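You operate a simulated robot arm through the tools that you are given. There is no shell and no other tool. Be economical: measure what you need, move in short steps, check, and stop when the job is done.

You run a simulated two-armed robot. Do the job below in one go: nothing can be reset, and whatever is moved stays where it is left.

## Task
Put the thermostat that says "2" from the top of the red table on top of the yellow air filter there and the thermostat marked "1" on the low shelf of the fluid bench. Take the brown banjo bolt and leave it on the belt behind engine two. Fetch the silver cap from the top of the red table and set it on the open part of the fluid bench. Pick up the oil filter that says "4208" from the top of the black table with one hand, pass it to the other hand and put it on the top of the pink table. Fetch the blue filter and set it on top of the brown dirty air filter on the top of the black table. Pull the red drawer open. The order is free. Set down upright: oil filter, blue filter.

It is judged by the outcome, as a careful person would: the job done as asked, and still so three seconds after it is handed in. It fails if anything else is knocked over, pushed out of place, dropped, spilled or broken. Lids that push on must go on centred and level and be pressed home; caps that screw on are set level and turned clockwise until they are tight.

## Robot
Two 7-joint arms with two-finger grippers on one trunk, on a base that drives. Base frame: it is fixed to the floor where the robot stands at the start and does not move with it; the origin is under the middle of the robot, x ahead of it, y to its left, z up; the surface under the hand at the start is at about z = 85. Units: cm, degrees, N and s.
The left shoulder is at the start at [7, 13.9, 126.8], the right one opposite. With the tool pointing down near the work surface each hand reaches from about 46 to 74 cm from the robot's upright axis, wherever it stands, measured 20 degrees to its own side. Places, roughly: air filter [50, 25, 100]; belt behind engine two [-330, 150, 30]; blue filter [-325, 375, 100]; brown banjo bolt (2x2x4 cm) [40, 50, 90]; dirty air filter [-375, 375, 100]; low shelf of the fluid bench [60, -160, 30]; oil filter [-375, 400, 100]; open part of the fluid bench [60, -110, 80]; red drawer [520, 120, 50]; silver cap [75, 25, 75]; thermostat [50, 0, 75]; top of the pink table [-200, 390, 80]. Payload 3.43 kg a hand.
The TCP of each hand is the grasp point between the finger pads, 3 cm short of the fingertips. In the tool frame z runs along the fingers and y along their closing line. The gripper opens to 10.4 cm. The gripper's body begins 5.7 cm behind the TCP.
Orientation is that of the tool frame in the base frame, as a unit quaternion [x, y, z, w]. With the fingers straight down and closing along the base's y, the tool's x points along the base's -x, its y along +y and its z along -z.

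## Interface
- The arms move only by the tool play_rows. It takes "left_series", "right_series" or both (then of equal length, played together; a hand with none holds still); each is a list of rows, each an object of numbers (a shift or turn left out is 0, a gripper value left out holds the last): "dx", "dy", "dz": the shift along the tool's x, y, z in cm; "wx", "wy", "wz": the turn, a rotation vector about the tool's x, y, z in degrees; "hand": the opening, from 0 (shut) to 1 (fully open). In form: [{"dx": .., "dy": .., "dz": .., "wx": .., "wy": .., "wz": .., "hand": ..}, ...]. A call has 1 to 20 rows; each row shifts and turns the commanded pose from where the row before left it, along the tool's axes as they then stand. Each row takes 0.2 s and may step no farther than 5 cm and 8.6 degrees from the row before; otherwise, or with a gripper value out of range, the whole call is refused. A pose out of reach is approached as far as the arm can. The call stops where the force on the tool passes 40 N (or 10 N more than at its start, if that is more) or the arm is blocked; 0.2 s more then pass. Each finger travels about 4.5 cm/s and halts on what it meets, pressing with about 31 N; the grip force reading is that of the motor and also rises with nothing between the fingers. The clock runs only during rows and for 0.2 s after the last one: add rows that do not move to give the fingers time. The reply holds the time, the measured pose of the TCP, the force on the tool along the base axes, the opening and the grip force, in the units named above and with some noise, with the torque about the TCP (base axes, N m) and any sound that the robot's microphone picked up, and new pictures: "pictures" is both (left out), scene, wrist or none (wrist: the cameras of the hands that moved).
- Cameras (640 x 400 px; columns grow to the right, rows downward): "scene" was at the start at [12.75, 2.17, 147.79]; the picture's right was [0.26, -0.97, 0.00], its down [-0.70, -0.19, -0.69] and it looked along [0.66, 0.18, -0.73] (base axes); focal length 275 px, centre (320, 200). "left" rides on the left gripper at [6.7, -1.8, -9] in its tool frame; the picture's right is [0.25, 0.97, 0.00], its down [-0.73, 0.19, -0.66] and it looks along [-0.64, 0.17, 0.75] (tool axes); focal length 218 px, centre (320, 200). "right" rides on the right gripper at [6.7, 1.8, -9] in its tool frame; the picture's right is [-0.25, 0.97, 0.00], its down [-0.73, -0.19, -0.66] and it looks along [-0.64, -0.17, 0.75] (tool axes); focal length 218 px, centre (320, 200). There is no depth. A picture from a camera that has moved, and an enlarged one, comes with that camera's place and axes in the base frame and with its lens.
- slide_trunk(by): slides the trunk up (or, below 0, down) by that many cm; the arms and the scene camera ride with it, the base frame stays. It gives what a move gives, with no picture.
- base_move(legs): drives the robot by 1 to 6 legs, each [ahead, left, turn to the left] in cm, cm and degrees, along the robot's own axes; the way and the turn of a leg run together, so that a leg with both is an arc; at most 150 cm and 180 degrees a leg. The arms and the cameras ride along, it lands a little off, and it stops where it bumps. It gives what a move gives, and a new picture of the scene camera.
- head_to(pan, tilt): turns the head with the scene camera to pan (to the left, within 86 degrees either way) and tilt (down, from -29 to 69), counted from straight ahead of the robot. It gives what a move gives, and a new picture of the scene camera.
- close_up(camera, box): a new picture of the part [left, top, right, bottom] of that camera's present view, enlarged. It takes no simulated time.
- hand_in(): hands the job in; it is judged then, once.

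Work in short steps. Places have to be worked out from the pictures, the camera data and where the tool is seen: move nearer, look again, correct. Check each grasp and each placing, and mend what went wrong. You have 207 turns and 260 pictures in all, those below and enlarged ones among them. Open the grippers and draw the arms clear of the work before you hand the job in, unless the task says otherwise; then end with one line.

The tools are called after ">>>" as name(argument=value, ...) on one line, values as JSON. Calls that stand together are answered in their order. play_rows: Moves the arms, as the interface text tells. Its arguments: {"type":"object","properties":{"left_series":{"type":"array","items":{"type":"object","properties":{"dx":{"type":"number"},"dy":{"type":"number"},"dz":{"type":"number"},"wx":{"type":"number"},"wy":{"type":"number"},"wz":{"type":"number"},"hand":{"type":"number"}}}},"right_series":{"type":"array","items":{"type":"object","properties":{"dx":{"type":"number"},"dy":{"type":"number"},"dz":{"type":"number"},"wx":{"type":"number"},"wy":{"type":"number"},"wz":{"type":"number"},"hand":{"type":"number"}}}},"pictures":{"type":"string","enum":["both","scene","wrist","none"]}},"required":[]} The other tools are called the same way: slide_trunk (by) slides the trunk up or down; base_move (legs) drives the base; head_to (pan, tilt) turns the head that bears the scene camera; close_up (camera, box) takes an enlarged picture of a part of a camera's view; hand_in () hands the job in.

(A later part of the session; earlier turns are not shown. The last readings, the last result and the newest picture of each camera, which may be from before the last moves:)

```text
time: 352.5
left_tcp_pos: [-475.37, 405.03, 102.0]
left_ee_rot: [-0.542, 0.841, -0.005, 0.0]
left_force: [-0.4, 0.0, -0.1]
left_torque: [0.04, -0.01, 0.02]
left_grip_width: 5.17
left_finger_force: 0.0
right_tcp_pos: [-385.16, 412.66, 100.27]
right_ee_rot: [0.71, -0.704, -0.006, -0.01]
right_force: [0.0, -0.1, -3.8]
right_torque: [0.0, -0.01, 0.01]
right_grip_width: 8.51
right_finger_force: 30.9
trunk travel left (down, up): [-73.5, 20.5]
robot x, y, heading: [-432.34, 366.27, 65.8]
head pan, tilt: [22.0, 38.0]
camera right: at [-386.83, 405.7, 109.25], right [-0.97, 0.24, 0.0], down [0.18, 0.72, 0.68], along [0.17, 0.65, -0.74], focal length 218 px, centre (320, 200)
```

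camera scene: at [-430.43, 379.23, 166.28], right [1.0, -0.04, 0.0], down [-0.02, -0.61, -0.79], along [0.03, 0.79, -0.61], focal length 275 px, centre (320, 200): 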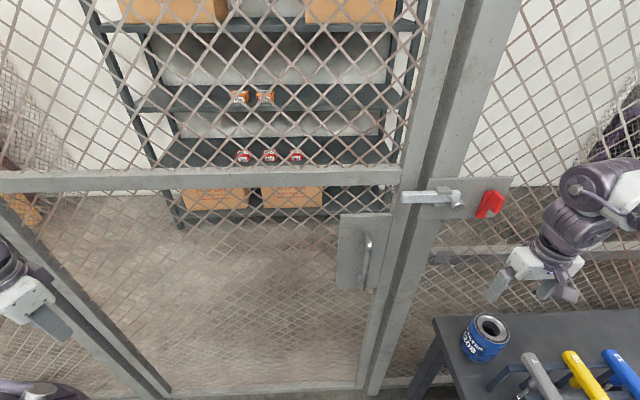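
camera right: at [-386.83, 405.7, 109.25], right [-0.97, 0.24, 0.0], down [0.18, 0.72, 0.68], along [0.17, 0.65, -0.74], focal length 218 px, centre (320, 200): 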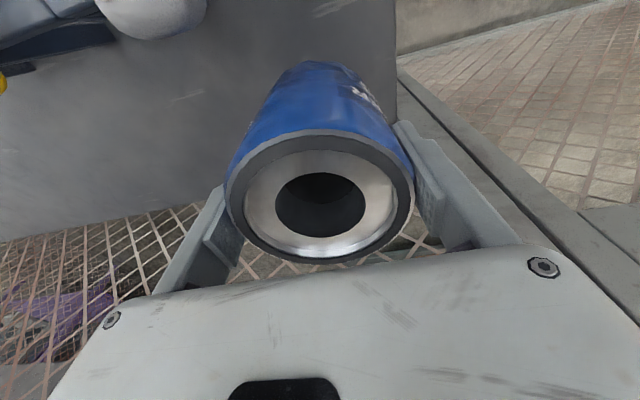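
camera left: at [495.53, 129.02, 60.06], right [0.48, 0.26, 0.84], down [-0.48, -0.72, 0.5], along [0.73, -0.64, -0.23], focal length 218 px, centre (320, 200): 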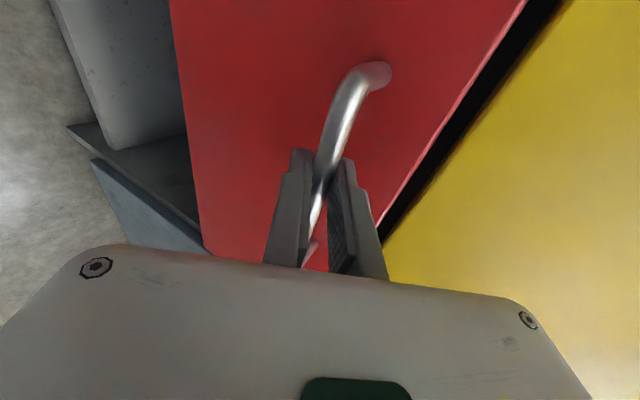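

Held firmly (8.5 cm). I raise, back out into the open aisle, and prepare the handover: right gripper yawed so its fingers close along the robot's forward axis.

>>> slide_trunk(by=18)

>>> base_move(legs=[[-85, 0, 0]])

>>> play_rows(right_series=[{"wz": -8.2, "dx": 0.5}, {"wz": -8.2, "dx": 0.5}, {"wz": -8.2}, {"wz": -8.2}, {"wz": -8.2}, {"wz": -8.2}, {"wz": -8.2}, {"wz": -7.6}], left_series=[{"wz": 8.2, "dx": -3, "hand": 1}, {"wz": 8.2, "dx": -3}, {"wz": 8.2, "dx": -3}, {"wz": 8.2, "dx": -2}, {"wz": 8.2}, {"wz": 8.2}, {"wz": 8.2}, {"wz": 8.2}], pictures="scene")

```text
time: 354.5
left_tcp_pos: [-475.39, 405.22, 120.04]
left_ee_rot: [-0.542, 0.84, -0.006, -0.001]
left_force: [0.3, -0.3, 0.3]
left_torque: [0.0, -0.01, 0.0]
left_grip_width: 5.18
left_finger_force: 0.0
right_tcp_pos: [-384.96, 412.75, 118.34]
right_ee_rot: [0.71, -0.704, -0.006, -0.011]
right_force: [-0.4, -0.4, -4.4]
right_torque: [0.02, -0.01, -0.03]
right_grip_width: 8.48
right_finger_force: 31.6
trunk travel left (down, up): [-91.5, 2.5]
robot x, y, heading: [-432.47, 366.19, 66.0]
head pan, tilt: [22.0, 38.0]
```

```text
time: 359.0
left_tcp_pos: [-509.93, 328.49, 120.05]
left_ee_rot: [-0.542, 0.84, -0.005, 0.0]
left_force: [0.4, 0.2, 0.1]
left_torque: [-0.04, -0.03, -0.03]
left_grip_width: 5.2
left_finger_force: 0.0
right_tcp_pos: [-419.66, 336.0, 118.32]
right_ee_rot: [0.71, -0.704, -0.005, -0.01]
right_force: [0.3, 0.0, -4.2]
right_torque: [-0.03, -0.04, -0.04]
right_grip_width: 8.5
right_finger_force: 31.2
trunk travel left (down, up): [-91.5, 2.5]
robot x, y, heading: [-467.06, 289.5, 65.6]
head pan, tilt: [22.0, 38.0]
camera scene: at [-464.79, 303.08, 164.21], right [1.0, -0.04, 0.0], down [-0.03, -0.62, -0.79], along [0.03, 0.79, -0.62], focal length 275 px, centre (320, 200)
```

scene: 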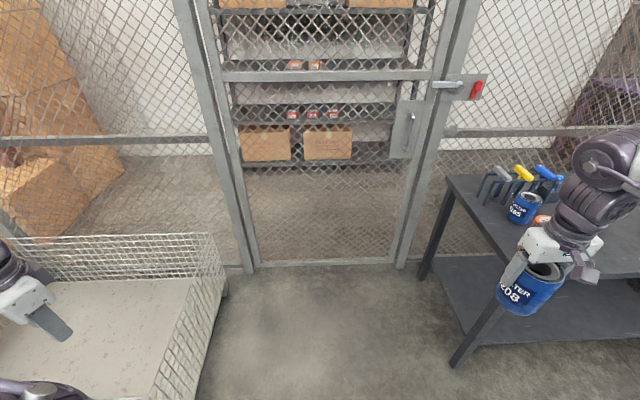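

```text
time: 360.8
left_tcp_pos: [-503.58, 337.34, 119.99]
left_ee_rot: [0.003, 1.0, -0.005, 0.003]
left_force: [0.7, -0.6, -0.8]
left_torque: [-0.02, 0.01, 0.01]
left_grip_width: 10.43
left_finger_force: 0.0
right_tcp_pos: [-419.59, 334.87, 118.32]
right_ee_rot: [0.977, -0.211, 0.001, -0.012]
right_force: [-0.3, -1.0, -4.4]
right_torque: [-0.03, 0.01, -0.01]
right_grip_width: 8.49
right_finger_force: 30.8
trunk travel left (down, up): [-91.5, 2.5]
robot x, y, heading: [-467.33, 289.32, 65.4]
head pan, tilt: [22.0, 38.0]
camera scene: at [-464.85, 302.95, 164.23], right [1.0, -0.04, 0.0], down [-0.03, -0.62, -0.79], along [0.03, 0.79, -0.62], focal length 275 px, centre (320, 200)
```

scene: 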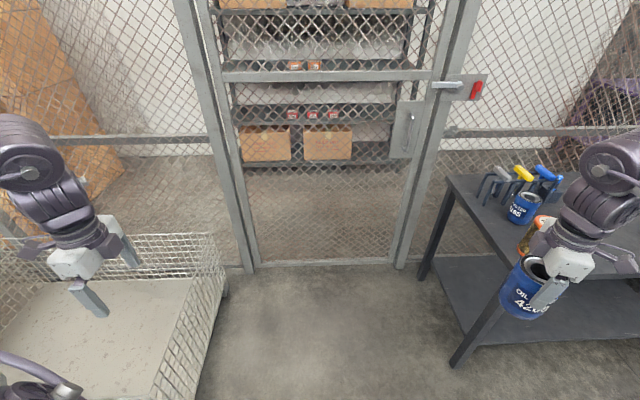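

4208 is visible on the held filter. Now I tilt the left gripper inward (yaw to -90° relative, then pitch ~60°).

>>> play_rows(left_series=[{"wz": 8.2}, {"wz": 8.2}, {"wz": 8.2}, {"wy": -8.5}, {"wy": -8.5}, {"wy": -8.5}, {"wy": -8.5}, {"wy": -8.5}, {"wy": -8.5}, {"wy": -8.5}, {"wy": -8.5}], pictures="scene")

```text
time: 363.2
left_tcp_pos: [-503.85, 337.32, 119.94]
left_ee_rot: [0.175, 0.807, -0.123, 0.551]
left_force: [0.4, 0.4, -0.1]
left_torque: [-0.01, 0.01, 0.03]
left_grip_width: 10.39
left_finger_force: 0.1
right_tcp_pos: [-419.78, 334.92, 118.46]
right_ee_rot: [0.977, -0.213, 0.001, -0.012]
right_force: [-0.4, -0.3, -5.6]
right_torque: [-0.02, -0.02, -0.01]
right_grip_width: 8.5
right_finger_force: 30.9
trunk travel left (down, up): [-91.5, 2.5]
robot x, y, heading: [-467.2, 289.51, 65.7]
head pan, tilt: [22.0, 38.0]
camera scene: at [-465.03, 302.99, 164.23], right [1.0, -0.04, 0.0], down [-0.02, -0.62, -0.79], along [0.03, 0.79, -0.62], focal length 275 px, centre (320, 200)
```

scene: 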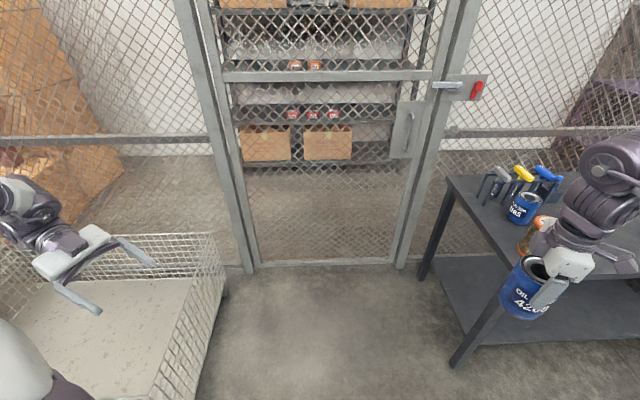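

Both grippers now close along the robot's forward axis; the left points inward, 21° below horizontal. I bring the filter toward the centre.

>>> play_rows(right_series=[{"dx": -3, "dy": 1.2}, {"dx": -3, "dy": 1.2}, {"dx": -3, "dy": 1.2}, {"dx": -3, "dy": 1.2}, {"dx": -3, "dy": 1.2}, {"dx": -3, "dy": 1.2}, {"dx": -3, "dy": 1.2}], pictures="scene")

```text
time: 364.8
left_tcp_pos: [-503.8, 337.35, 119.88]
left_ee_rot: [0.176, 0.807, -0.123, 0.55]
left_force: [-0.2, 0.2, 0.2]
left_torque: [0.01, -0.03, 0.02]
left_grip_width: 10.4
left_finger_force: 0.1
right_tcp_pos: [-442.48, 335.97, 118.24]
right_ee_rot: [0.977, -0.213, 0.001, -0.012]
right_force: [0.2, 0.3, -3.8]
right_torque: [0.02, 0.0, -0.03]
right_grip_width: 8.49
right_finger_force: 31.0
trunk travel left (down, up): [-91.5, 2.5]
robot x, y, heading: [-467.3, 289.56, 65.9]
head pan, tilt: [22.0, 38.0]
camera scene: at [-465.1, 302.99, 164.23], right [1.0, -0.04, 0.0], down [-0.02, -0.62, -0.79], along [0.03, 0.79, -0.62], focal length 275 px, centre (320, 200)
```

scene: 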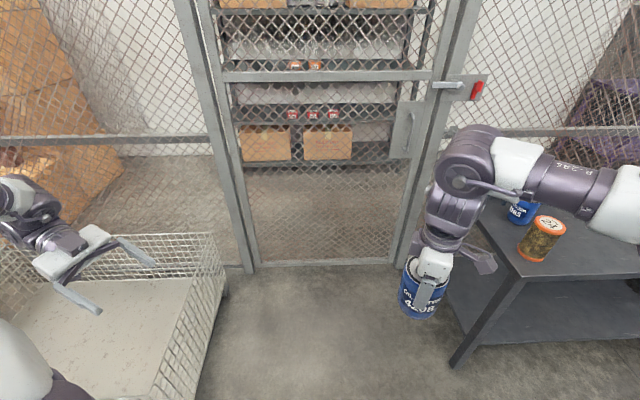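

I move the left hand to a pre-position 12 cm from the filter along its pointing direction.

>>> play_rows(left_series=[{"dx": -1.8, "dy": 3.49, "dz": 2}, {"dx": -1.8, "dy": 3.49, "dz": 2}, {"dx": -1.8, "dy": 3.49, "dz": 2}, {"dx": -1.8, "dy": 3.49, "dz": 2}, {"dx": -1.8, "dy": 3.49, "dz": 2}, {"dx": -1.8, "dy": 3.49, "dz": 2}, {"dx": -1.8, "dy": 3.46, "dz": 2}, {"dz": 4.2}, {"dz": 4.2}, {"dz": 4.2}, {"dz": 4.2}, {"dz": 4.2}, {"dz": 4.2}, {"dz": 4.2}], pictures="both")

```text
time: 367.8
left_tcp_pos: [-458.41, 336.57, 121.57]
left_ee_rot: [0.176, 0.808, -0.123, 0.549]
left_force: [-0.6, 0.4, -0.3]
left_torque: [0.02, -0.02, -0.03]
left_grip_width: 10.4
left_finger_force: 0.1
left hand out of reach, approached as far as the arm can: row 7, 11, 12, 13, 14
right_tcp_pos: [-442.15, 335.93, 118.25]
right_ee_rot: [0.977, -0.214, 0.0, -0.013]
right_force: [-0.2, 0.4, -3.6]
right_torque: [0.05, -0.01, -0.02]
right_grip_width: 8.49
right_finger_force: 31.2
trunk travel left (down, up): [-91.5, 2.5]
robot x, y, heading: [-467.19, 289.91, 65.4]
head pan, tilt: [22.0, 38.0]
camera scene: at [-464.71, 302.79, 164.24], right [1.0, -0.04, 0.0], down [-0.03, -0.61, -0.79], along [0.03, 0.79, -0.62], focal length 275 px, centre (320, 200)
camera left: at [-469.08, 339.38, 118.57], right [0.32, 0.92, -0.24], down [-0.23, 0.32, 0.92], along [0.92, -0.24, 0.31], focal length 218 px, centre (320, 200)
```

scene: 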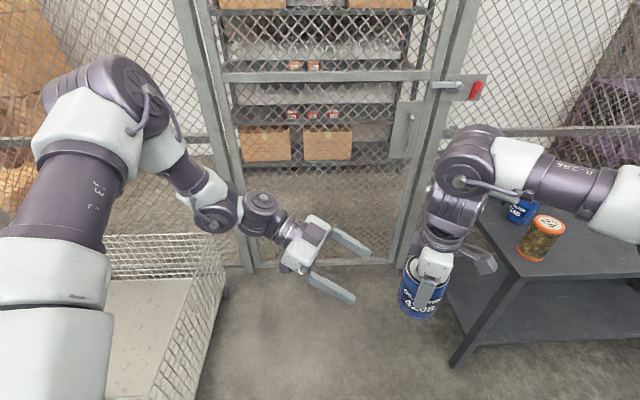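
left: 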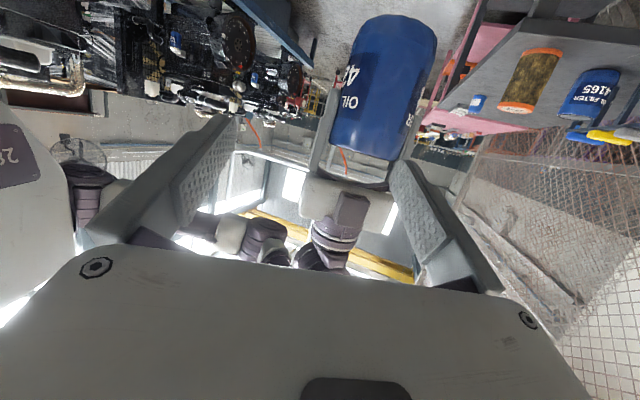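

Left is near but reach-limited; I'll bring the filter to it instead. First I align the right hand in height and forward position.

>>> play_rows(right_series=[{"dy": 1.55, "dz": -2.5}, {"dy": 1.55, "dz": -2.5}, {"dy": 1.5, "dz": -2.6}, {"dy": 1.5, "dz": -2.6}, {"dx": -2}, {"dx": -2}], pictures="both")

>>> play_rows(left_series=[{}], pictures="wrist")

```text
time: 369.2
left_tcp_pos: [-458.73, 336.86, 121.37]
left_ee_rot: [0.176, 0.807, -0.124, 0.55]
left_force: [0.8, 0.3, -0.2]
left_torque: [-0.02, -0.01, 0.01]
left_grip_width: 10.41
left_finger_force: 0.1
right_tcp_pos: [-448.69, 332.0, 128.27]
right_ee_rot: [0.977, -0.213, 0.002, -0.01]
right_force: [-0.3, 0.4, -4.2]
right_torque: [0.0, -0.02, 0.0]
right_grip_width: 8.53
right_finger_force: 30.8
trunk travel left (down, up): [-91.5, 2.5]
robot x, y, heading: [-467.27, 289.58, 65.5]
head pan, tilt: [22.0, 38.0]
camera scene: at [-465.09, 303.14, 164.21], right [1.0, -0.04, 0.0], down [-0.02, -0.62, -0.79], along [0.03, 0.79, -0.62], focal length 275 px, centre (320, 200)
camera right: at [-443.29, 327.47, 137.24], right [-0.63, -0.77, -0.02], down [-0.59, 0.46, 0.66], along [-0.5, 0.43, -0.75], focal length 218 px, centre (320, 200)
```

scene: 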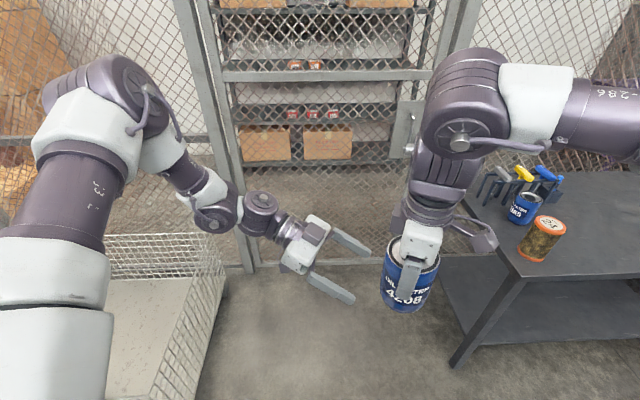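
right: 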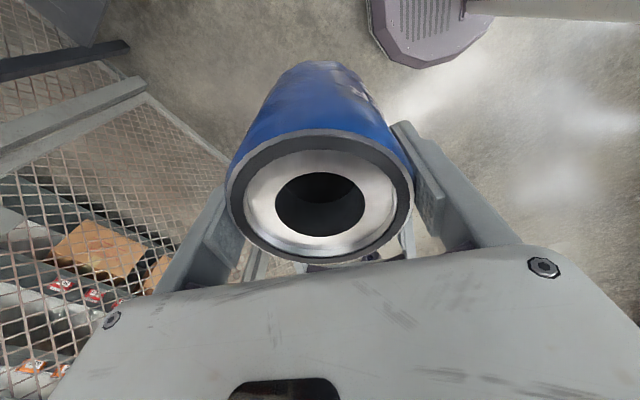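

```text
time: 369.6
left_tcp_pos: [-458.56, 336.65, 121.51]
left_ee_rot: [0.176, 0.807, -0.124, 0.55]
left_force: [0.5, -0.2, 0.6]
left_torque: [0.03, 0.03, 0.01]
left_grip_width: 10.39
left_finger_force: 0.0
right_tcp_pos: [-448.54, 331.79, 128.35]
right_ee_rot: [0.977, -0.213, 0.001, -0.013]
right_force: [0.6, 0.5, -3.9]
right_torque: [0.04, 0.01, 0.02]
right_grip_width: 8.51
right_finger_force: 30.6
trunk travel left (down, up): [-91.5, 2.5]
robot x, y, heading: [-467.2, 289.31, 65.7]
head pan, tilt: [22.0, 38.0]
camera left: at [-469.14, 339.46, 118.56], right [0.32, 0.92, -0.24], down [-0.23, 0.32, 0.92], along [0.92, -0.24, 0.31], focal length 218 px, centre (320, 200)
```

left: 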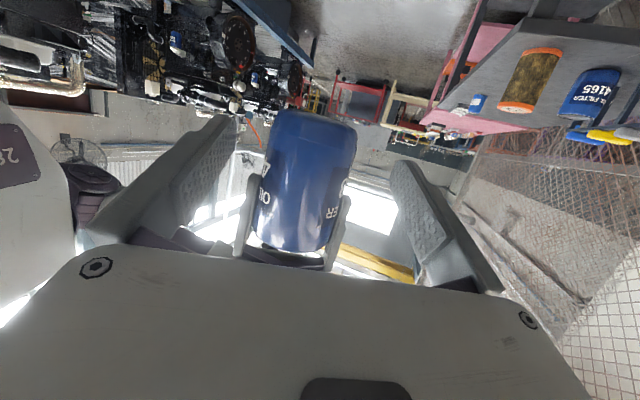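

Lateral alignment is within 0.3 cm. I slide the filter 11 cm into the left gripper.

>>> play_rows(right_series=[{"dx": -2}, {"dx": -2}, {"dx": -2}, {"dx": -2}, {"dx": -1.5}, {"dx": -1.3}, {}], pictures="scene")

>>> play_rows(left_series=[{}], pictures="wrist")

```text
time: 371.2
left_tcp_pos: [-458.62, 336.74, 121.51]
left_ee_rot: [0.176, 0.807, -0.123, 0.549]
left_force: [-0.2, 0.4, 0.7]
left_torque: [0.01, 0.01, 0.0]
left_grip_width: 10.42
left_finger_force: 0.0
right_tcp_pos: [-458.39, 336.35, 128.25]
right_ee_rot: [0.977, -0.213, 0.001, -0.012]
right_force: [0.4, 0.1, -3.8]
right_torque: [0.01, 0.01, -0.01]
right_grip_width: 8.49
right_finger_force: 31.7
trunk travel left (down, up): [-91.5, 2.5]
robot x, y, heading: [-467.31, 289.84, 65.8]
head pan, tilt: [22.0, 38.0]
camera scene: at [-464.88, 302.95, 164.23], right [1.0, -0.04, 0.0], down [-0.03, -0.62, -0.79], along [0.03, 0.79, -0.62], focal length 275 px, centre (320, 200)
```

scene: 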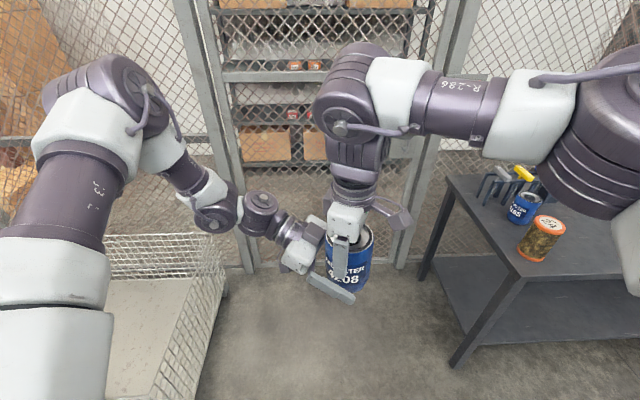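

```text
time: 371.6
left_tcp_pos: [-458.73, 336.7, 121.49]
left_ee_rot: [0.175, 0.808, -0.123, 0.549]
left_force: [0.4, 0.9, 0.1]
left_torque: [0.01, 0.02, -0.01]
left_grip_width: 10.38
left_finger_force: 0.0
right_tcp_pos: [-458.31, 336.34, 128.31]
right_ee_rot: [0.977, -0.213, 0.001, -0.012]
right_force: [0.1, 0.4, -3.7]
right_torque: [-0.03, 0.0, -0.03]
right_grip_width: 8.49
right_finger_force: 30.6
trunk travel left (down, up): [-91.5, 2.5]
robot x, y, heading: [-467.43, 289.6, 65.7]
head pan, tilt: [22.0, 38.0]
camera left: at [-469.24, 339.53, 118.53], right [0.32, 0.92, -0.24], down [-0.23, 0.32, 0.92], along [0.92, -0.24, 0.31], focal length 218 px, centre (320, 200)
```

left: 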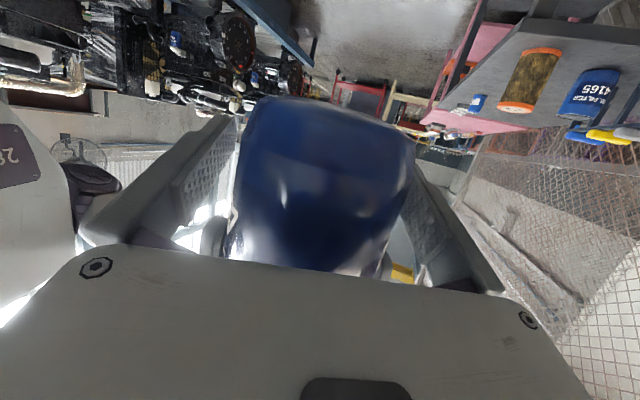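

The filter sits between the left fingers. I close the left hand, then release with the right.

>>> play_rows(left_series=[{"hand": 0.8}, {"hand": 0.7}, {"hand": 0.6}, {"hand": 0.5}, {"hand": 0.5}], pictures="scene")

```text
time: 372.8
left_tcp_pos: [-458.63, 336.8, 121.5]
left_ee_rot: [0.176, 0.808, -0.124, 0.549]
left_force: [4.1, 2.9, -0.7]
left_torque: [0.78, -0.2, 0.12]
left_grip_width: 8.56
left_finger_force: 30.9
right_tcp_pos: [-458.27, 336.46, 128.45]
right_ee_rot: [0.977, -0.213, 0.0, -0.011]
right_force: [-4.8, -2.5, 0.1]
right_torque: [-0.9, 0.6, -0.11]
right_grip_width: 8.5
right_finger_force: 30.8
trunk travel left (down, up): [-91.5, 2.5]
robot x, y, heading: [-467.53, 289.22, 65.5]
head pan, tilt: [22.0, 38.0]
camera scene: at [-464.91, 302.95, 164.23], right [1.0, -0.04, 0.0], down [-0.03, -0.62, -0.79], along [0.03, 0.79, -0.62], focal length 275 px, centre (320, 200)
```

scene: 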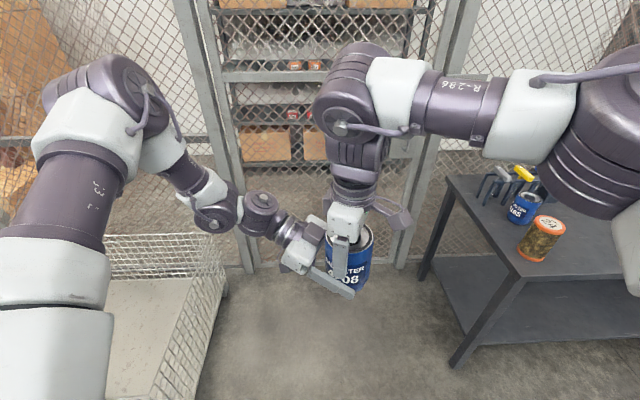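

Both grip it (8.5 cm, 31 N). Now the right opens and rises straight up.

>>> play_rows(right_series=[{"hand": 0.9}, {"hand": 1}, {"hand": 1}, {"dz": -2}, {"dz": -2}, {"dz": -2}, {"dx": 3}, {"dx": 3}, {"dx": 4}, {"dx": 4}], pictures="scene")

```text
time: 375.0
left_tcp_pos: [-458.25, 336.55, 121.5]
left_ee_rot: [0.176, 0.808, -0.123, 0.548]
left_force: [0.6, 0.8, 0.6]
left_torque: [-0.01, 0.06, -0.01]
left_grip_width: 8.51
left_finger_force: 30.7
right_tcp_pos: [-445.43, 330.38, 134.31]
right_ee_rot: [0.977, -0.212, -0.002, -0.012]
right_force: [-0.3, 0.3, 0.6]
right_torque: [0.04, 0.02, 0.0]
right_grip_width: 10.41
right_finger_force: 0.1
trunk travel left (down, up): [-91.5, 2.5]
robot x, y, heading: [-467.43, 289.51, 65.7]
head pan, tilt: [22.0, 38.0]
camera scene: at [-464.59, 302.78, 164.24], right [1.0, -0.04, 0.0], down [-0.03, -0.61, -0.79], along [0.03, 0.79, -0.62], focal length 275 px, centre (320, 200)
```

scene: 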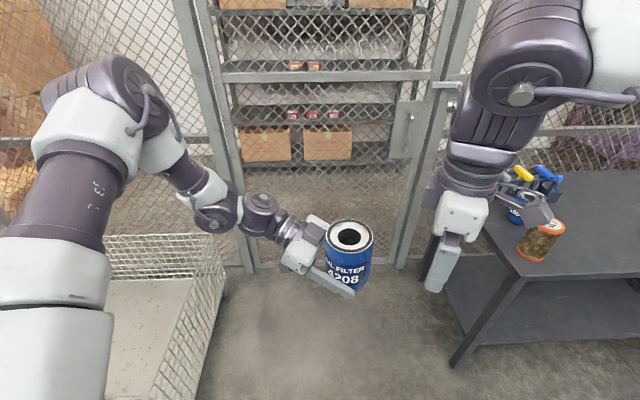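

The left hand alone holds 4208 now. I extend it a bit forward, back off, face +y and drive to the pink table.

>>> play_rows(left_series=[{"dy": 2}, {"dy": 2}, {"dy": 2}], pictures="none")

>>> base_move(legs=[[-15, 0, 0], [0, 0, 24.3], [0, -130, 0], [0, -125, 0]])

>>> head_to(pan=0, tilt=40)

```text
time: 375.8
left_tcp_pos: [-456.95, 340.67, 122.28]
left_ee_rot: [0.175, 0.809, -0.123, 0.548]
left_force: [0.1, 0.1, -4.5]
left_torque: [0.0, 0.0, -0.03]
left_grip_width: 8.51
left_finger_force: 31.1
left hand out of reach, approached as far as the arm can: row 2, 3
right_tcp_pos: [-445.52, 330.42, 134.24]
right_ee_rot: [0.977, -0.212, 0.0, -0.013]
right_force: [0.8, 0.3, -0.6]
right_torque: [0.06, -0.01, 0.0]
right_grip_width: 10.39
right_finger_force: 0.1
trunk travel left (down, up): [-91.5, 2.5]
robot x, y, heading: [-467.65, 289.67, 65.3]
head pan, tilt: [22.0, 38.0]
```

```text
time: 390.4
left_tcp_pos: [-231.19, 325.87, 122.26]
left_ee_rot: [0.007, 0.827, -0.009, 0.562]
left_force: [-0.4, 0.2, -3.7]
left_torque: [-0.01, -0.02, 0.03]
left_grip_width: 8.47
left_finger_force: 31.0
right_tcp_pos: [-216.65, 321.0, 134.17]
right_ee_rot: [1.0, -0.01, -0.001, -0.013]
right_force: [0.3, 0.9, 0.2]
right_torque: [0.0, -0.02, -0.01]
right_grip_width: 10.41
right_finger_force: 0.1
trunk travel left (down, up): [-91.5, 2.5]
robot x, y, heading: [-220.34, 274.89, 89.2]
head pan, tilt: [22.0, 38.0]
camera scene: at [-223.25, 288.05, 164.23], right [0.93, 0.36, 0.0], down [0.22, -0.57, -0.79], along [-0.28, 0.73, -0.62], focal length 275 px, centre (320, 200)
```

scene: 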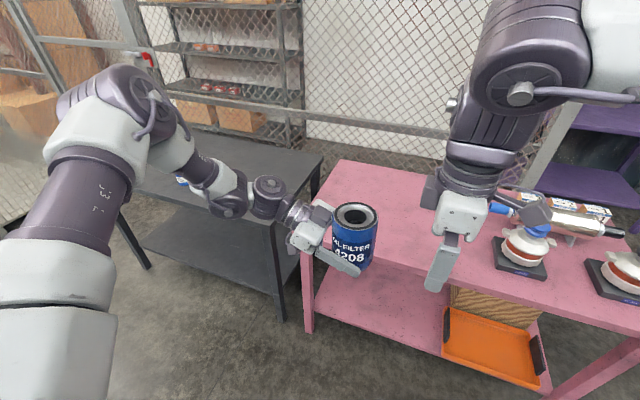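

```text
time: 391.2
left_tcp_pos: [-231.21, 325.75, 122.29]
left_ee_rot: [0.007, 0.827, -0.009, 0.562]
left_force: [-0.6, 1.0, -4.7]
left_torque: [-0.02, 0.04, 0.01]
left_grip_width: 8.51
left_finger_force: 30.8
right_tcp_pos: [-216.6, 320.9, 134.21]
right_ee_rot: [1.0, -0.008, -0.001, -0.012]
right_force: [-0.8, -0.1, 0.7]
right_torque: [-0.03, 0.0, -0.01]
right_grip_width: 10.4
right_finger_force: 0.0
trunk travel left (down, up): [-91.5, 2.5]
robot x, y, heading: [-220.24, 274.71, 89.3]
head pan, tilt: [0.0, 40.0]
camera scene: at [-219.86, 288.5, 163.93], right [1.0, -0.01, 0.0], down [-0.01, -0.64, -0.77], along [0.01, 0.77, -0.64], focal length 275 px, centre (320, 200)
```

scene: 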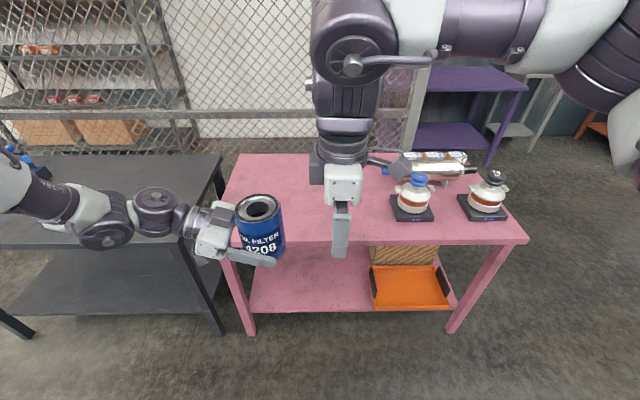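

The left part of the pink table is free. I drive ahead 52 cm so the filter is over ≈(-231,378).

>>> base_move(legs=[[52, 0, 0.7]])

>>> slide_trunk(by=-26)

>>> head_to(pan=10, tilt=50)

```text
time: 394.2
left_tcp_pos: [-230.97, 377.31, 122.48]
left_ee_rot: [0.004, 0.827, -0.006, 0.562]
left_force: [0.1, -0.6, -4.5]
left_torque: [0.03, 0.0, 0.02]
left_grip_width: 8.49
left_finger_force: 31.5
right_tcp_pos: [-216.35, 372.52, 134.29]
right_ee_rot: [1.0, -0.006, -0.002, -0.014]
right_force: [0.1, 0.0, 0.0]
right_torque: [0.02, 0.04, -0.02]
right_grip_width: 10.41
right_finger_force: 0.0
trunk travel left (down, up): [-91.5, 2.5]
robot x, y, heading: [-219.98, 326.72, 89.7]
head pan, tilt: [0.0, 40.0]
camera scene: at [-219.41, 339.86, 163.96], right [1.0, -0.01, 0.0], down [0.0, -0.64, -0.77], along [0.01, 0.77, -0.64], focal length 275 px, centre (320, 200)
```

scene: 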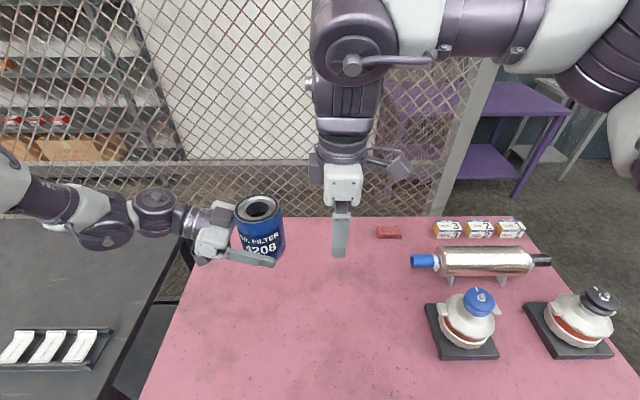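

```text
time: 396.9
left_tcp_pos: [-230.73, 377.28, 96.28]
left_ee_rot: [0.004, 0.826, -0.006, 0.563]
left_force: [0.5, -0.1, -3.9]
left_torque: [-0.01, 0.0, 0.0]
left_grip_width: 8.47
left_finger_force: 31.7
right_tcp_pos: [-216.26, 372.6, 108.22]
right_ee_rot: [1.0, -0.004, -0.001, -0.012]
right_force: [-0.2, -0.1, -0.6]
right_torque: [-0.03, -0.01, -0.03]
right_grip_width: 10.38
right_finger_force: 0.1
trunk travel left (down, up): [-65.5, 28.5]
robot x, y, heading: [-219.8, 326.4, 89.5]
head pan, tilt: [0.0, 40.0]
```

```text
time: 397.6
left_tcp_pos: [-230.8, 377.33, 96.34]
left_ee_rot: [0.003, 0.827, -0.006, 0.563]
left_force: [-0.5, 0.3, -3.7]
left_torque: [0.03, -0.01, 0.02]
left_grip_width: 8.5
left_finger_force: 30.2
right_tcp_pos: [-216.45, 372.63, 108.27]
right_ee_rot: [1.0, -0.006, -0.002, -0.012]
right_force: [-0.2, 0.8, -0.7]
right_torque: [-0.01, 0.02, 0.02]
right_grip_width: 10.41
right_finger_force: 0.1
trunk travel left (down, up): [-65.5, 28.5]
robot x, y, heading: [-219.6, 326.33, 89.7]
head pan, tilt: [10.0, 50.0]
camera scene: at [-220.75, 339.2, 136.52], right [0.99, 0.17, 0.0], down [0.13, -0.76, -0.64], along [-0.11, 0.63, -0.77], focal length 275 px, centre (320, 200)
```

scene: 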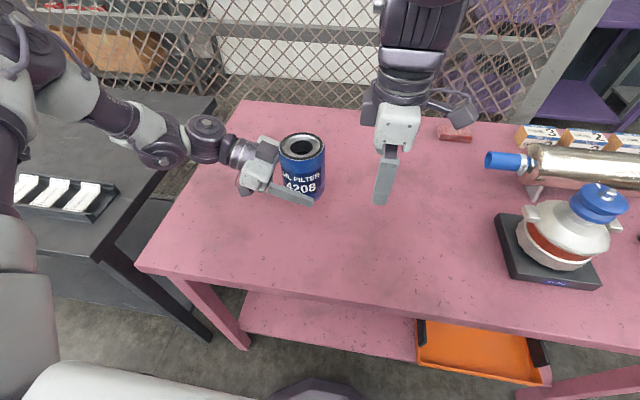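

Clear below. I lower the trunk 5 cm, then step down to contact.

>>> slide_trunk(by=-5.5)

>>> play_rows(left_series=[{"dx": 0.37, "dz": 0.15}, {"dx": 0.37, "dz": 0.15}, {"dx": 0.37, "dz": 0.15}, {"dx": 0.37, "dz": 0.15}, {"dx": 0.37, "dz": 0.15}, {"dx": 0.37, "dz": 0.15}, {"dx": 0.37, "dz": 0.15}, {"dx": 0.37, "dz": 0.15}], pictures="scene")

```text
time: 398.6
left_tcp_pos: [-230.84, 377.36, 90.81]
left_ee_rot: [0.004, 0.826, -0.006, 0.563]
left_force: [0.5, 0.3, -3.9]
left_torque: [0.02, -0.02, -0.01]
left_grip_width: 8.51
left_finger_force: 30.9
right_tcp_pos: [-216.27, 372.5, 102.68]
right_ee_rot: [1.0, -0.005, -0.002, -0.012]
right_force: [0.9, 1.1, -0.1]
right_torque: [-0.01, 0.01, 0.01]
right_grip_width: 10.41
right_finger_force: 0.0
trunk travel left (down, up): [-60.0, 34.0]
robot x, y, heading: [-219.29, 326.63, 89.4]
head pan, tilt: [10.0, 50.0]
```

```text
time: 400.5
left_tcp_pos: [-231.15, 376.17, 90.38]
left_ee_rot: [0.009, 0.826, -0.001, 0.564]
left_force: [1.1, 1.1, 7.5]
left_torque: [-0.15, 1.42, -0.1]
left_grip_width: 8.46
left_finger_force: 30.5
left hand out of reach, approached as far as the arm can: row 1, 2, 3, 4, 5, 6, 8
right_tcp_pos: [-216.19, 372.57, 102.79]
right_ee_rot: [1.0, -0.005, -0.002, -0.013]
right_force: [0.8, -0.4, -0.1]
right_torque: [0.01, 0.0, 0.03]
right_grip_width: 10.39
right_finger_force: 0.0
trunk travel left (down, up): [-60.0, 34.0]
robot x, y, heading: [-219.65, 326.78, 89.9]
head pan, tilt: [10.0, 50.0]
stopped in row 8 (left hand): the force on the tool passed its limit at 42 N (the readings are from after the stop); the commanded pose is now the measured one
camera scene: at [-220.7, 339.08, 130.99], right [0.99, 0.17, 0.0], down [0.13, -0.76, -0.64], along [-0.11, 0.63, -0.77], focal length 275 px, centre (320, 200)
```

scene: 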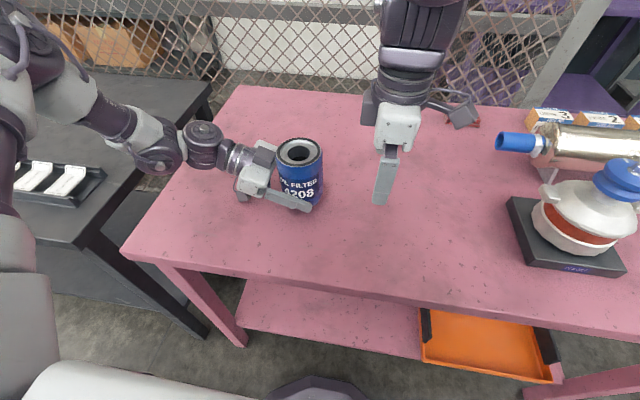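

The torque suggests the wrist's underside, not the filter, touches the table (contact ≈19 cm behind the TCP). I look closely.

>>> close_up(camera="scene", box=[220, 110, 360, 230])

>>> close_up(camera="left", box=[0, 0, 640, 400])

>>> close_up(camera="right", box=[0, 0, 640, 400])

```text
3.33 times, centred on (290, 170) of scene
camera zoom: at [-220.7, 339.08, 130.99], right [0.99, 0.17, 0.0], down [0.13, -0.76, -0.64], along [-0.11, 0.63, -0.77], focal length 916 px, centre (420, 300)
```

zoom: 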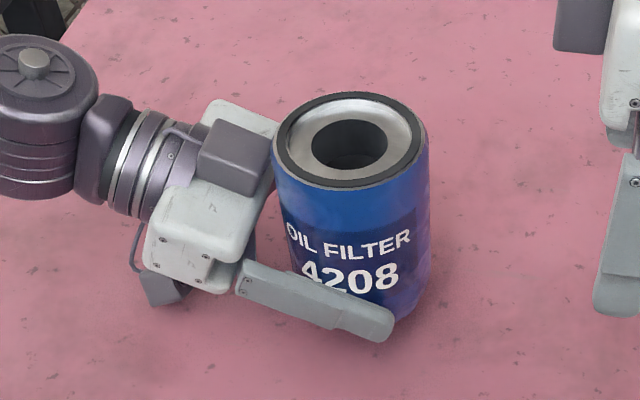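

```text
1.00 times, centred on (320, 200) of left (not enlarged: the box is as wide or as high as the picture)
camera zoom: at [-241.95, 374.63, 87.3], right [-0.08, 0.97, -0.23], down [-0.34, 0.19, 0.92], along [0.94, 0.15, 0.32], focal length 218 px, centre (320, 200)
```

zoom: 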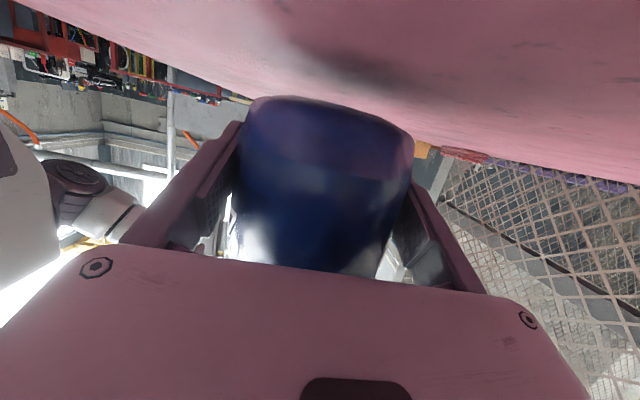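

```text
1.00 times, centred on (320, 200) of right (not enlarged: the box is as wide or as high as the picture)
camera zoom: at [-209.4, 370.46, 111.66], right [-0.26, -0.96, -0.02], down [-0.72, 0.18, 0.67], along [-0.64, 0.19, -0.75], focal length 218 px, centre (320, 200)
```

zoom: 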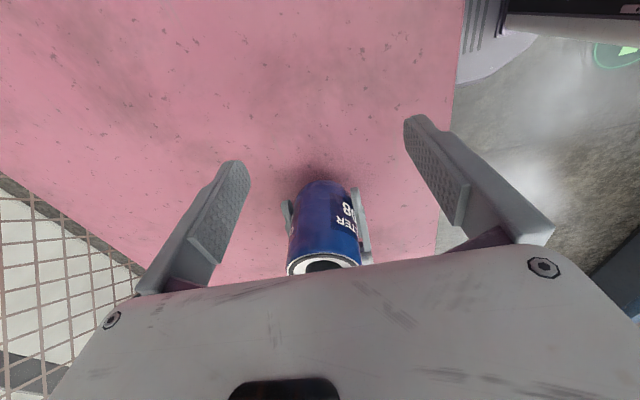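

The filter still hangs ~1.5–2 cm above the table while the wrist joint limits. I raise slightly, pitch the left gripper 12° more downward so the wrist gains height, and set the filter down letting it pivot flat.

>>> slide_trunk(by=3)

>>> play_rows(left_series=[{"wy": 6}, {"wy": 6}, {}], pictures="none")

>>> slide_trunk(by=-3)

>>> close_up(camera="right", box=[220, 140, 440, 300])

>>> close_up(camera="scene", box=[160, 90, 360, 230])

```text
time: 401.3
left_tcp_pos: [-231.17, 376.4, 93.22]
left_ee_rot: [0.007, 0.826, -0.002, 0.563]
left_force: [0.6, 0.0, -2.9]
left_torque: [0.01, -0.01, -0.01]
left_grip_width: 8.48
left_finger_force: 30.4
right_tcp_pos: [-216.18, 372.64, 105.61]
right_ee_rot: [1.0, -0.006, -0.002, -0.011]
right_force: [0.6, -0.8, 0.1]
right_torque: [-0.01, -0.01, -0.01]
right_grip_width: 10.41
right_finger_force: 0.0
trunk travel left (down, up): [-63.0, 31.0]
robot x, y, heading: [-219.94, 326.39, 89.5]
head pan, tilt: [10.0, 50.0]
```

```text
time: 402.1
left_tcp_pos: [-231.15, 376.29, 93.17]
left_ee_rot: [0.007, 0.881, -0.001, 0.474]
left_force: [-1.1, -0.5, -4.4]
left_torque: [0.02, 0.04, 0.03]
left_grip_width: 8.46
left_finger_force: 31.0
right_tcp_pos: [-216.26, 372.68, 105.72]
right_ee_rot: [1.0, -0.005, -0.001, -0.013]
right_force: [0.3, -1.0, 0.2]
right_torque: [-0.03, -0.02, -0.05]
right_grip_width: 10.39
right_finger_force: 0.1
trunk travel left (down, up): [-63.0, 31.0]
robot x, y, heading: [-219.36, 326.42, 89.7]
head pan, tilt: [10.0, 50.0]
```

```text
time: 402.8
left_tcp_pos: [-231.09, 376.27, 90.24]
left_ee_rot: [0.006, 0.881, 0.001, 0.474]
left_force: [0.0, -0.4, -4.4]
left_torque: [0.02, 0.05, 0.02]
left_grip_width: 8.48
left_finger_force: 31.0
right_tcp_pos: [-216.22, 372.59, 102.73]
right_ee_rot: [1.0, -0.005, -0.002, -0.012]
right_force: [0.2, 1.1, -0.5]
right_torque: [-0.02, 0.01, -0.05]
right_grip_width: 10.39
right_finger_force: 0.0
trunk travel left (down, up): [-60.0, 34.0]
robot x, y, heading: [-219.52, 326.39, 89.5]
head pan, tilt: [10.0, 50.0]
```

```text
2.50 times, centred on (330, 220) of right
camera zoom: at [-209.43, 370.52, 111.67], right [-0.26, -0.96, -0.02], down [-0.72, 0.18, 0.66], along [-0.64, 0.19, -0.75], focal length 546 px, centre (295, 150)
```

zoom: 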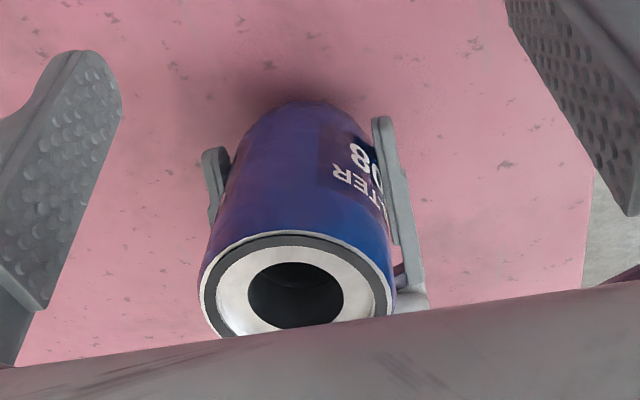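

```text
2.86 times, centred on (260, 160) of scene
camera zoom: at [-220.73, 339.17, 131.02], right [0.99, 0.17, 0.0], down [0.13, -0.76, -0.64], along [-0.11, 0.63, -0.77], focal length 785 px, centre (491, 314)
```

zoom: 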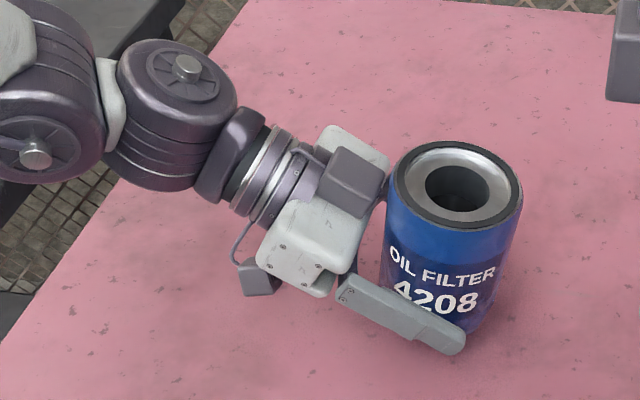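

Now free of contact. I lower by trunk in 1 cm steps and watch the force.

>>> slide_trunk(by=-0.8)

>>> slide_trunk(by=-0.6)

```text
time: 403.4
left_tcp_pos: [-231.28, 376.23, 89.39]
left_ee_rot: [0.007, 0.881, -0.001, 0.474]
left_force: [-0.1, -0.7, -5.0]
left_torque: [-0.02, 0.06, 0.0]
left_grip_width: 8.49
left_finger_force: 31.1
right_tcp_pos: [-216.25, 372.64, 101.94]
right_ee_rot: [1.0, -0.005, -0.001, -0.012]
right_force: [0.1, -0.8, 0.5]
right_torque: [-0.01, 0.02, 0.01]
right_grip_width: 10.39
right_finger_force: 0.1
trunk travel left (down, up): [-59.2, 34.8]
robot x, y, heading: [-218.95, 326.52, 89.6]
head pan, tilt: [10.0, 50.0]
```

```text
time: 403.9
left_tcp_pos: [-231.11, 376.15, 89.2]
left_ee_rot: [0.009, 0.88, 0.001, 0.475]
left_force: [-0.7, 3.6, 17.2]
left_torque: [-0.32, -0.47, -0.2]
left_grip_width: 8.5
left_finger_force: 30.5
right_tcp_pos: [-216.25, 372.47, 101.38]
right_ee_rot: [1.0, -0.005, -0.002, -0.013]
right_force: [-0.1, 0.1, 0.4]
right_torque: [-0.03, -0.01, -0.03]
right_grip_width: 10.37
right_finger_force: 0.1
trunk travel left (down, up): [-58.6, 35.4]
robot x, y, heading: [-219.16, 326.68, 89.6]
head pan, tilt: [10.0, 50.0]
```

Contact at the +x bottom edge as predicted (TCP z≈89.2). I press a little more so the filter pivots upright.

>>> slide_trunk(by=-0.5)

>>> slide_trunk(by=-0.4)

>>> close_up(camera="scene", box=[220, 90, 360, 230])

```text
time: 404.5
left_tcp_pos: [-231.31, 376.06, 88.48]
left_ee_rot: [0.007, 0.88, 0.001, 0.475]
left_force: [-3.6, 0.6, 20.4]
left_torque: [-0.06, -0.52, -0.02]
left_grip_width: 8.47
left_finger_force: 30.6
right_tcp_pos: [-216.23, 372.5, 100.92]
right_ee_rot: [1.0, -0.005, -0.001, -0.013]
right_force: [0.2, 0.5, 0.6]
right_torque: [-0.03, -0.03, -0.01]
right_grip_width: 10.38
right_finger_force: 0.1
trunk travel left (down, up): [-58.1, 35.9]
robot x, y, heading: [-219.63, 326.6, 89.4]
head pan, tilt: [10.0, 50.0]
```

```text
time: 405.0
left_tcp_pos: [-231.19, 376.09, 88.31]
left_ee_rot: [0.009, 0.879, 0.003, 0.476]
left_force: [-11.2, -0.5, 37.2]
left_torque: [-0.19, -0.7, -0.12]
left_grip_width: 8.47
left_finger_force: 30.8
right_tcp_pos: [-216.42, 372.27, 100.55]
right_ee_rot: [1.0, -0.004, -0.002, -0.014]
right_force: [0.5, 0.2, -0.2]
right_torque: [0.0, -0.01, 0.01]
right_grip_width: 10.37
right_finger_force: 0.0
trunk travel left (down, up): [-57.7, 36.3]
robot x, y, heading: [-219.56, 326.15, 89.3]
head pan, tilt: [10.0, 50.0]
```

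```text
2.86 times, centred on (290, 160) of scene
camera zoom: at [-220.86, 338.77, 128.79], right [0.99, 0.17, 0.0], down [0.13, -0.75, -0.65], along [-0.11, 0.64, -0.76], focal length 785 px, centre (406, 314)
```

zoom: 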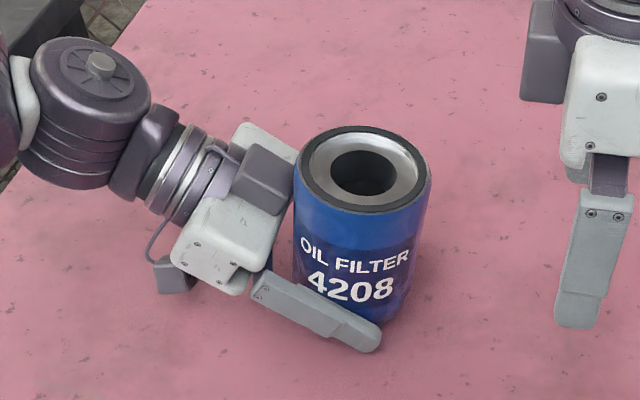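

It looks upright now. I relieve the press slightly, open the left hand gently, and withdraw along its axis.

>>> slide_trunk(by=0.3)

>>> play_rows(left_series=[{"hand": 0.85}, {"hand": 0.9}, {"hand": 1}, {"hand": 1}], pictures="scene")

```text
time: 405.5
left_tcp_pos: [-231.08, 376.19, 88.32]
left_ee_rot: [0.008, 0.88, 0.0, 0.475]
left_force: [-5.5, 0.0, 25.1]
left_torque: [-0.05, -0.5, 0.05]
left_grip_width: 8.46
left_finger_force: 31.1
right_tcp_pos: [-216.34, 372.34, 100.79]
right_ee_rot: [1.0, -0.005, -0.002, -0.013]
right_force: [0.4, 0.5, 1.0]
right_torque: [-0.02, 0.04, 0.01]
right_grip_width: 10.4
right_finger_force: 0.0
trunk travel left (down, up): [-58.0, 36.0]
robot x, y, heading: [-219.92, 326.18, 89.7]
head pan, tilt: [10.0, 50.0]
```

```text
time: 406.5
left_tcp_pos: [-231.17, 376.36, 88.2]
left_ee_rot: [0.007, 0.881, -0.001, 0.473]
left_force: [-0.5, -0.1, 0.6]
left_torque: [0.02, -0.04, 0.02]
left_grip_width: 10.42
left_finger_force: 0.0
right_tcp_pos: [-216.22, 372.58, 100.72]
right_ee_rot: [1.0, -0.006, -0.002, -0.012]
right_force: [0.3, -0.4, 0.8]
right_torque: [0.01, -0.04, -0.02]
right_grip_width: 10.41
right_finger_force: 0.1
trunk travel left (down, up): [-58.0, 36.0]
robot x, y, heading: [-219.5, 326.16, 89.5]
head pan, tilt: [10.0, 50.0]
camera scene: at [-220.74, 339.19, 129.02], right [0.99, 0.17, 0.0], down [0.13, -0.76, -0.64], along [-0.11, 0.63, -0.77], focal length 275 px, centre (320, 200)
```

scene: 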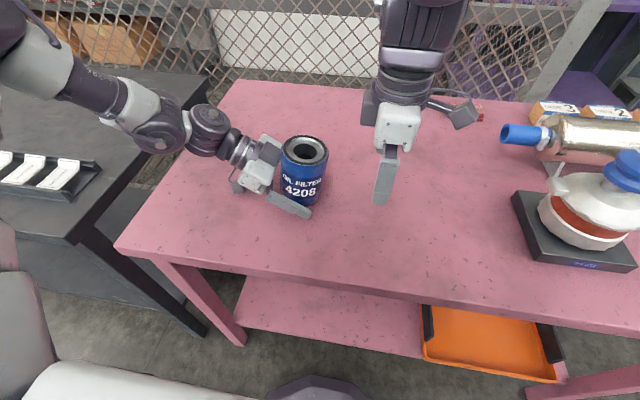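

Standing upright. I withdraw the left hand along its axis 12 cm.

>>> play_rows(left_series=[{"dz": -2}, {"dz": -2}, {"dz": -2}, {"dz": -2}, {"dz": -2}, {"dz": -2}], pictures="scene")

```text
time: 407.9
left_tcp_pos: [-241.16, 376.33, 94.97]
left_ee_rot: [0.008, 0.88, 0.0, 0.474]
left_force: [-0.1, -0.8, 0.2]
left_torque: [0.01, -0.01, 0.03]
left_grip_width: 10.41
left_finger_force: 0.0
right_tcp_pos: [-216.28, 372.53, 100.74]
right_ee_rot: [1.0, -0.005, -0.002, -0.013]
right_force: [0.4, -0.4, -0.6]
right_torque: [-0.01, 0.01, 0.0]
right_grip_width: 10.38
right_finger_force: 0.0
trunk travel left (down, up): [-58.0, 36.0]
robot x, y, heading: [-219.42, 326.5, 89.4]
head pan, tilt: [10.0, 50.0]
camera scene: at [-220.8, 339.13, 129.03], right [0.99, 0.17, 0.0], down [0.13, -0.76, -0.64], along [-0.11, 0.63, -0.77], focal length 275 px, centre (320, 200)
```

scene: 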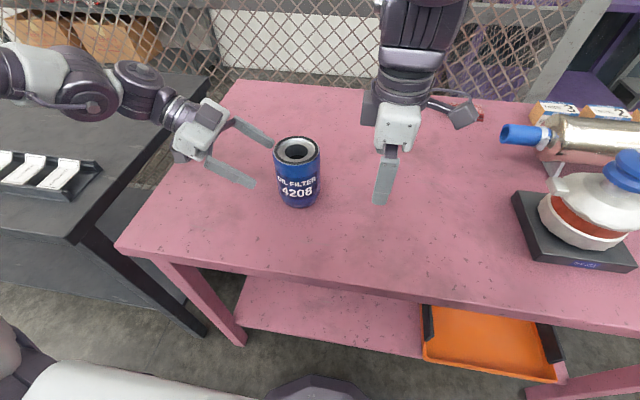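

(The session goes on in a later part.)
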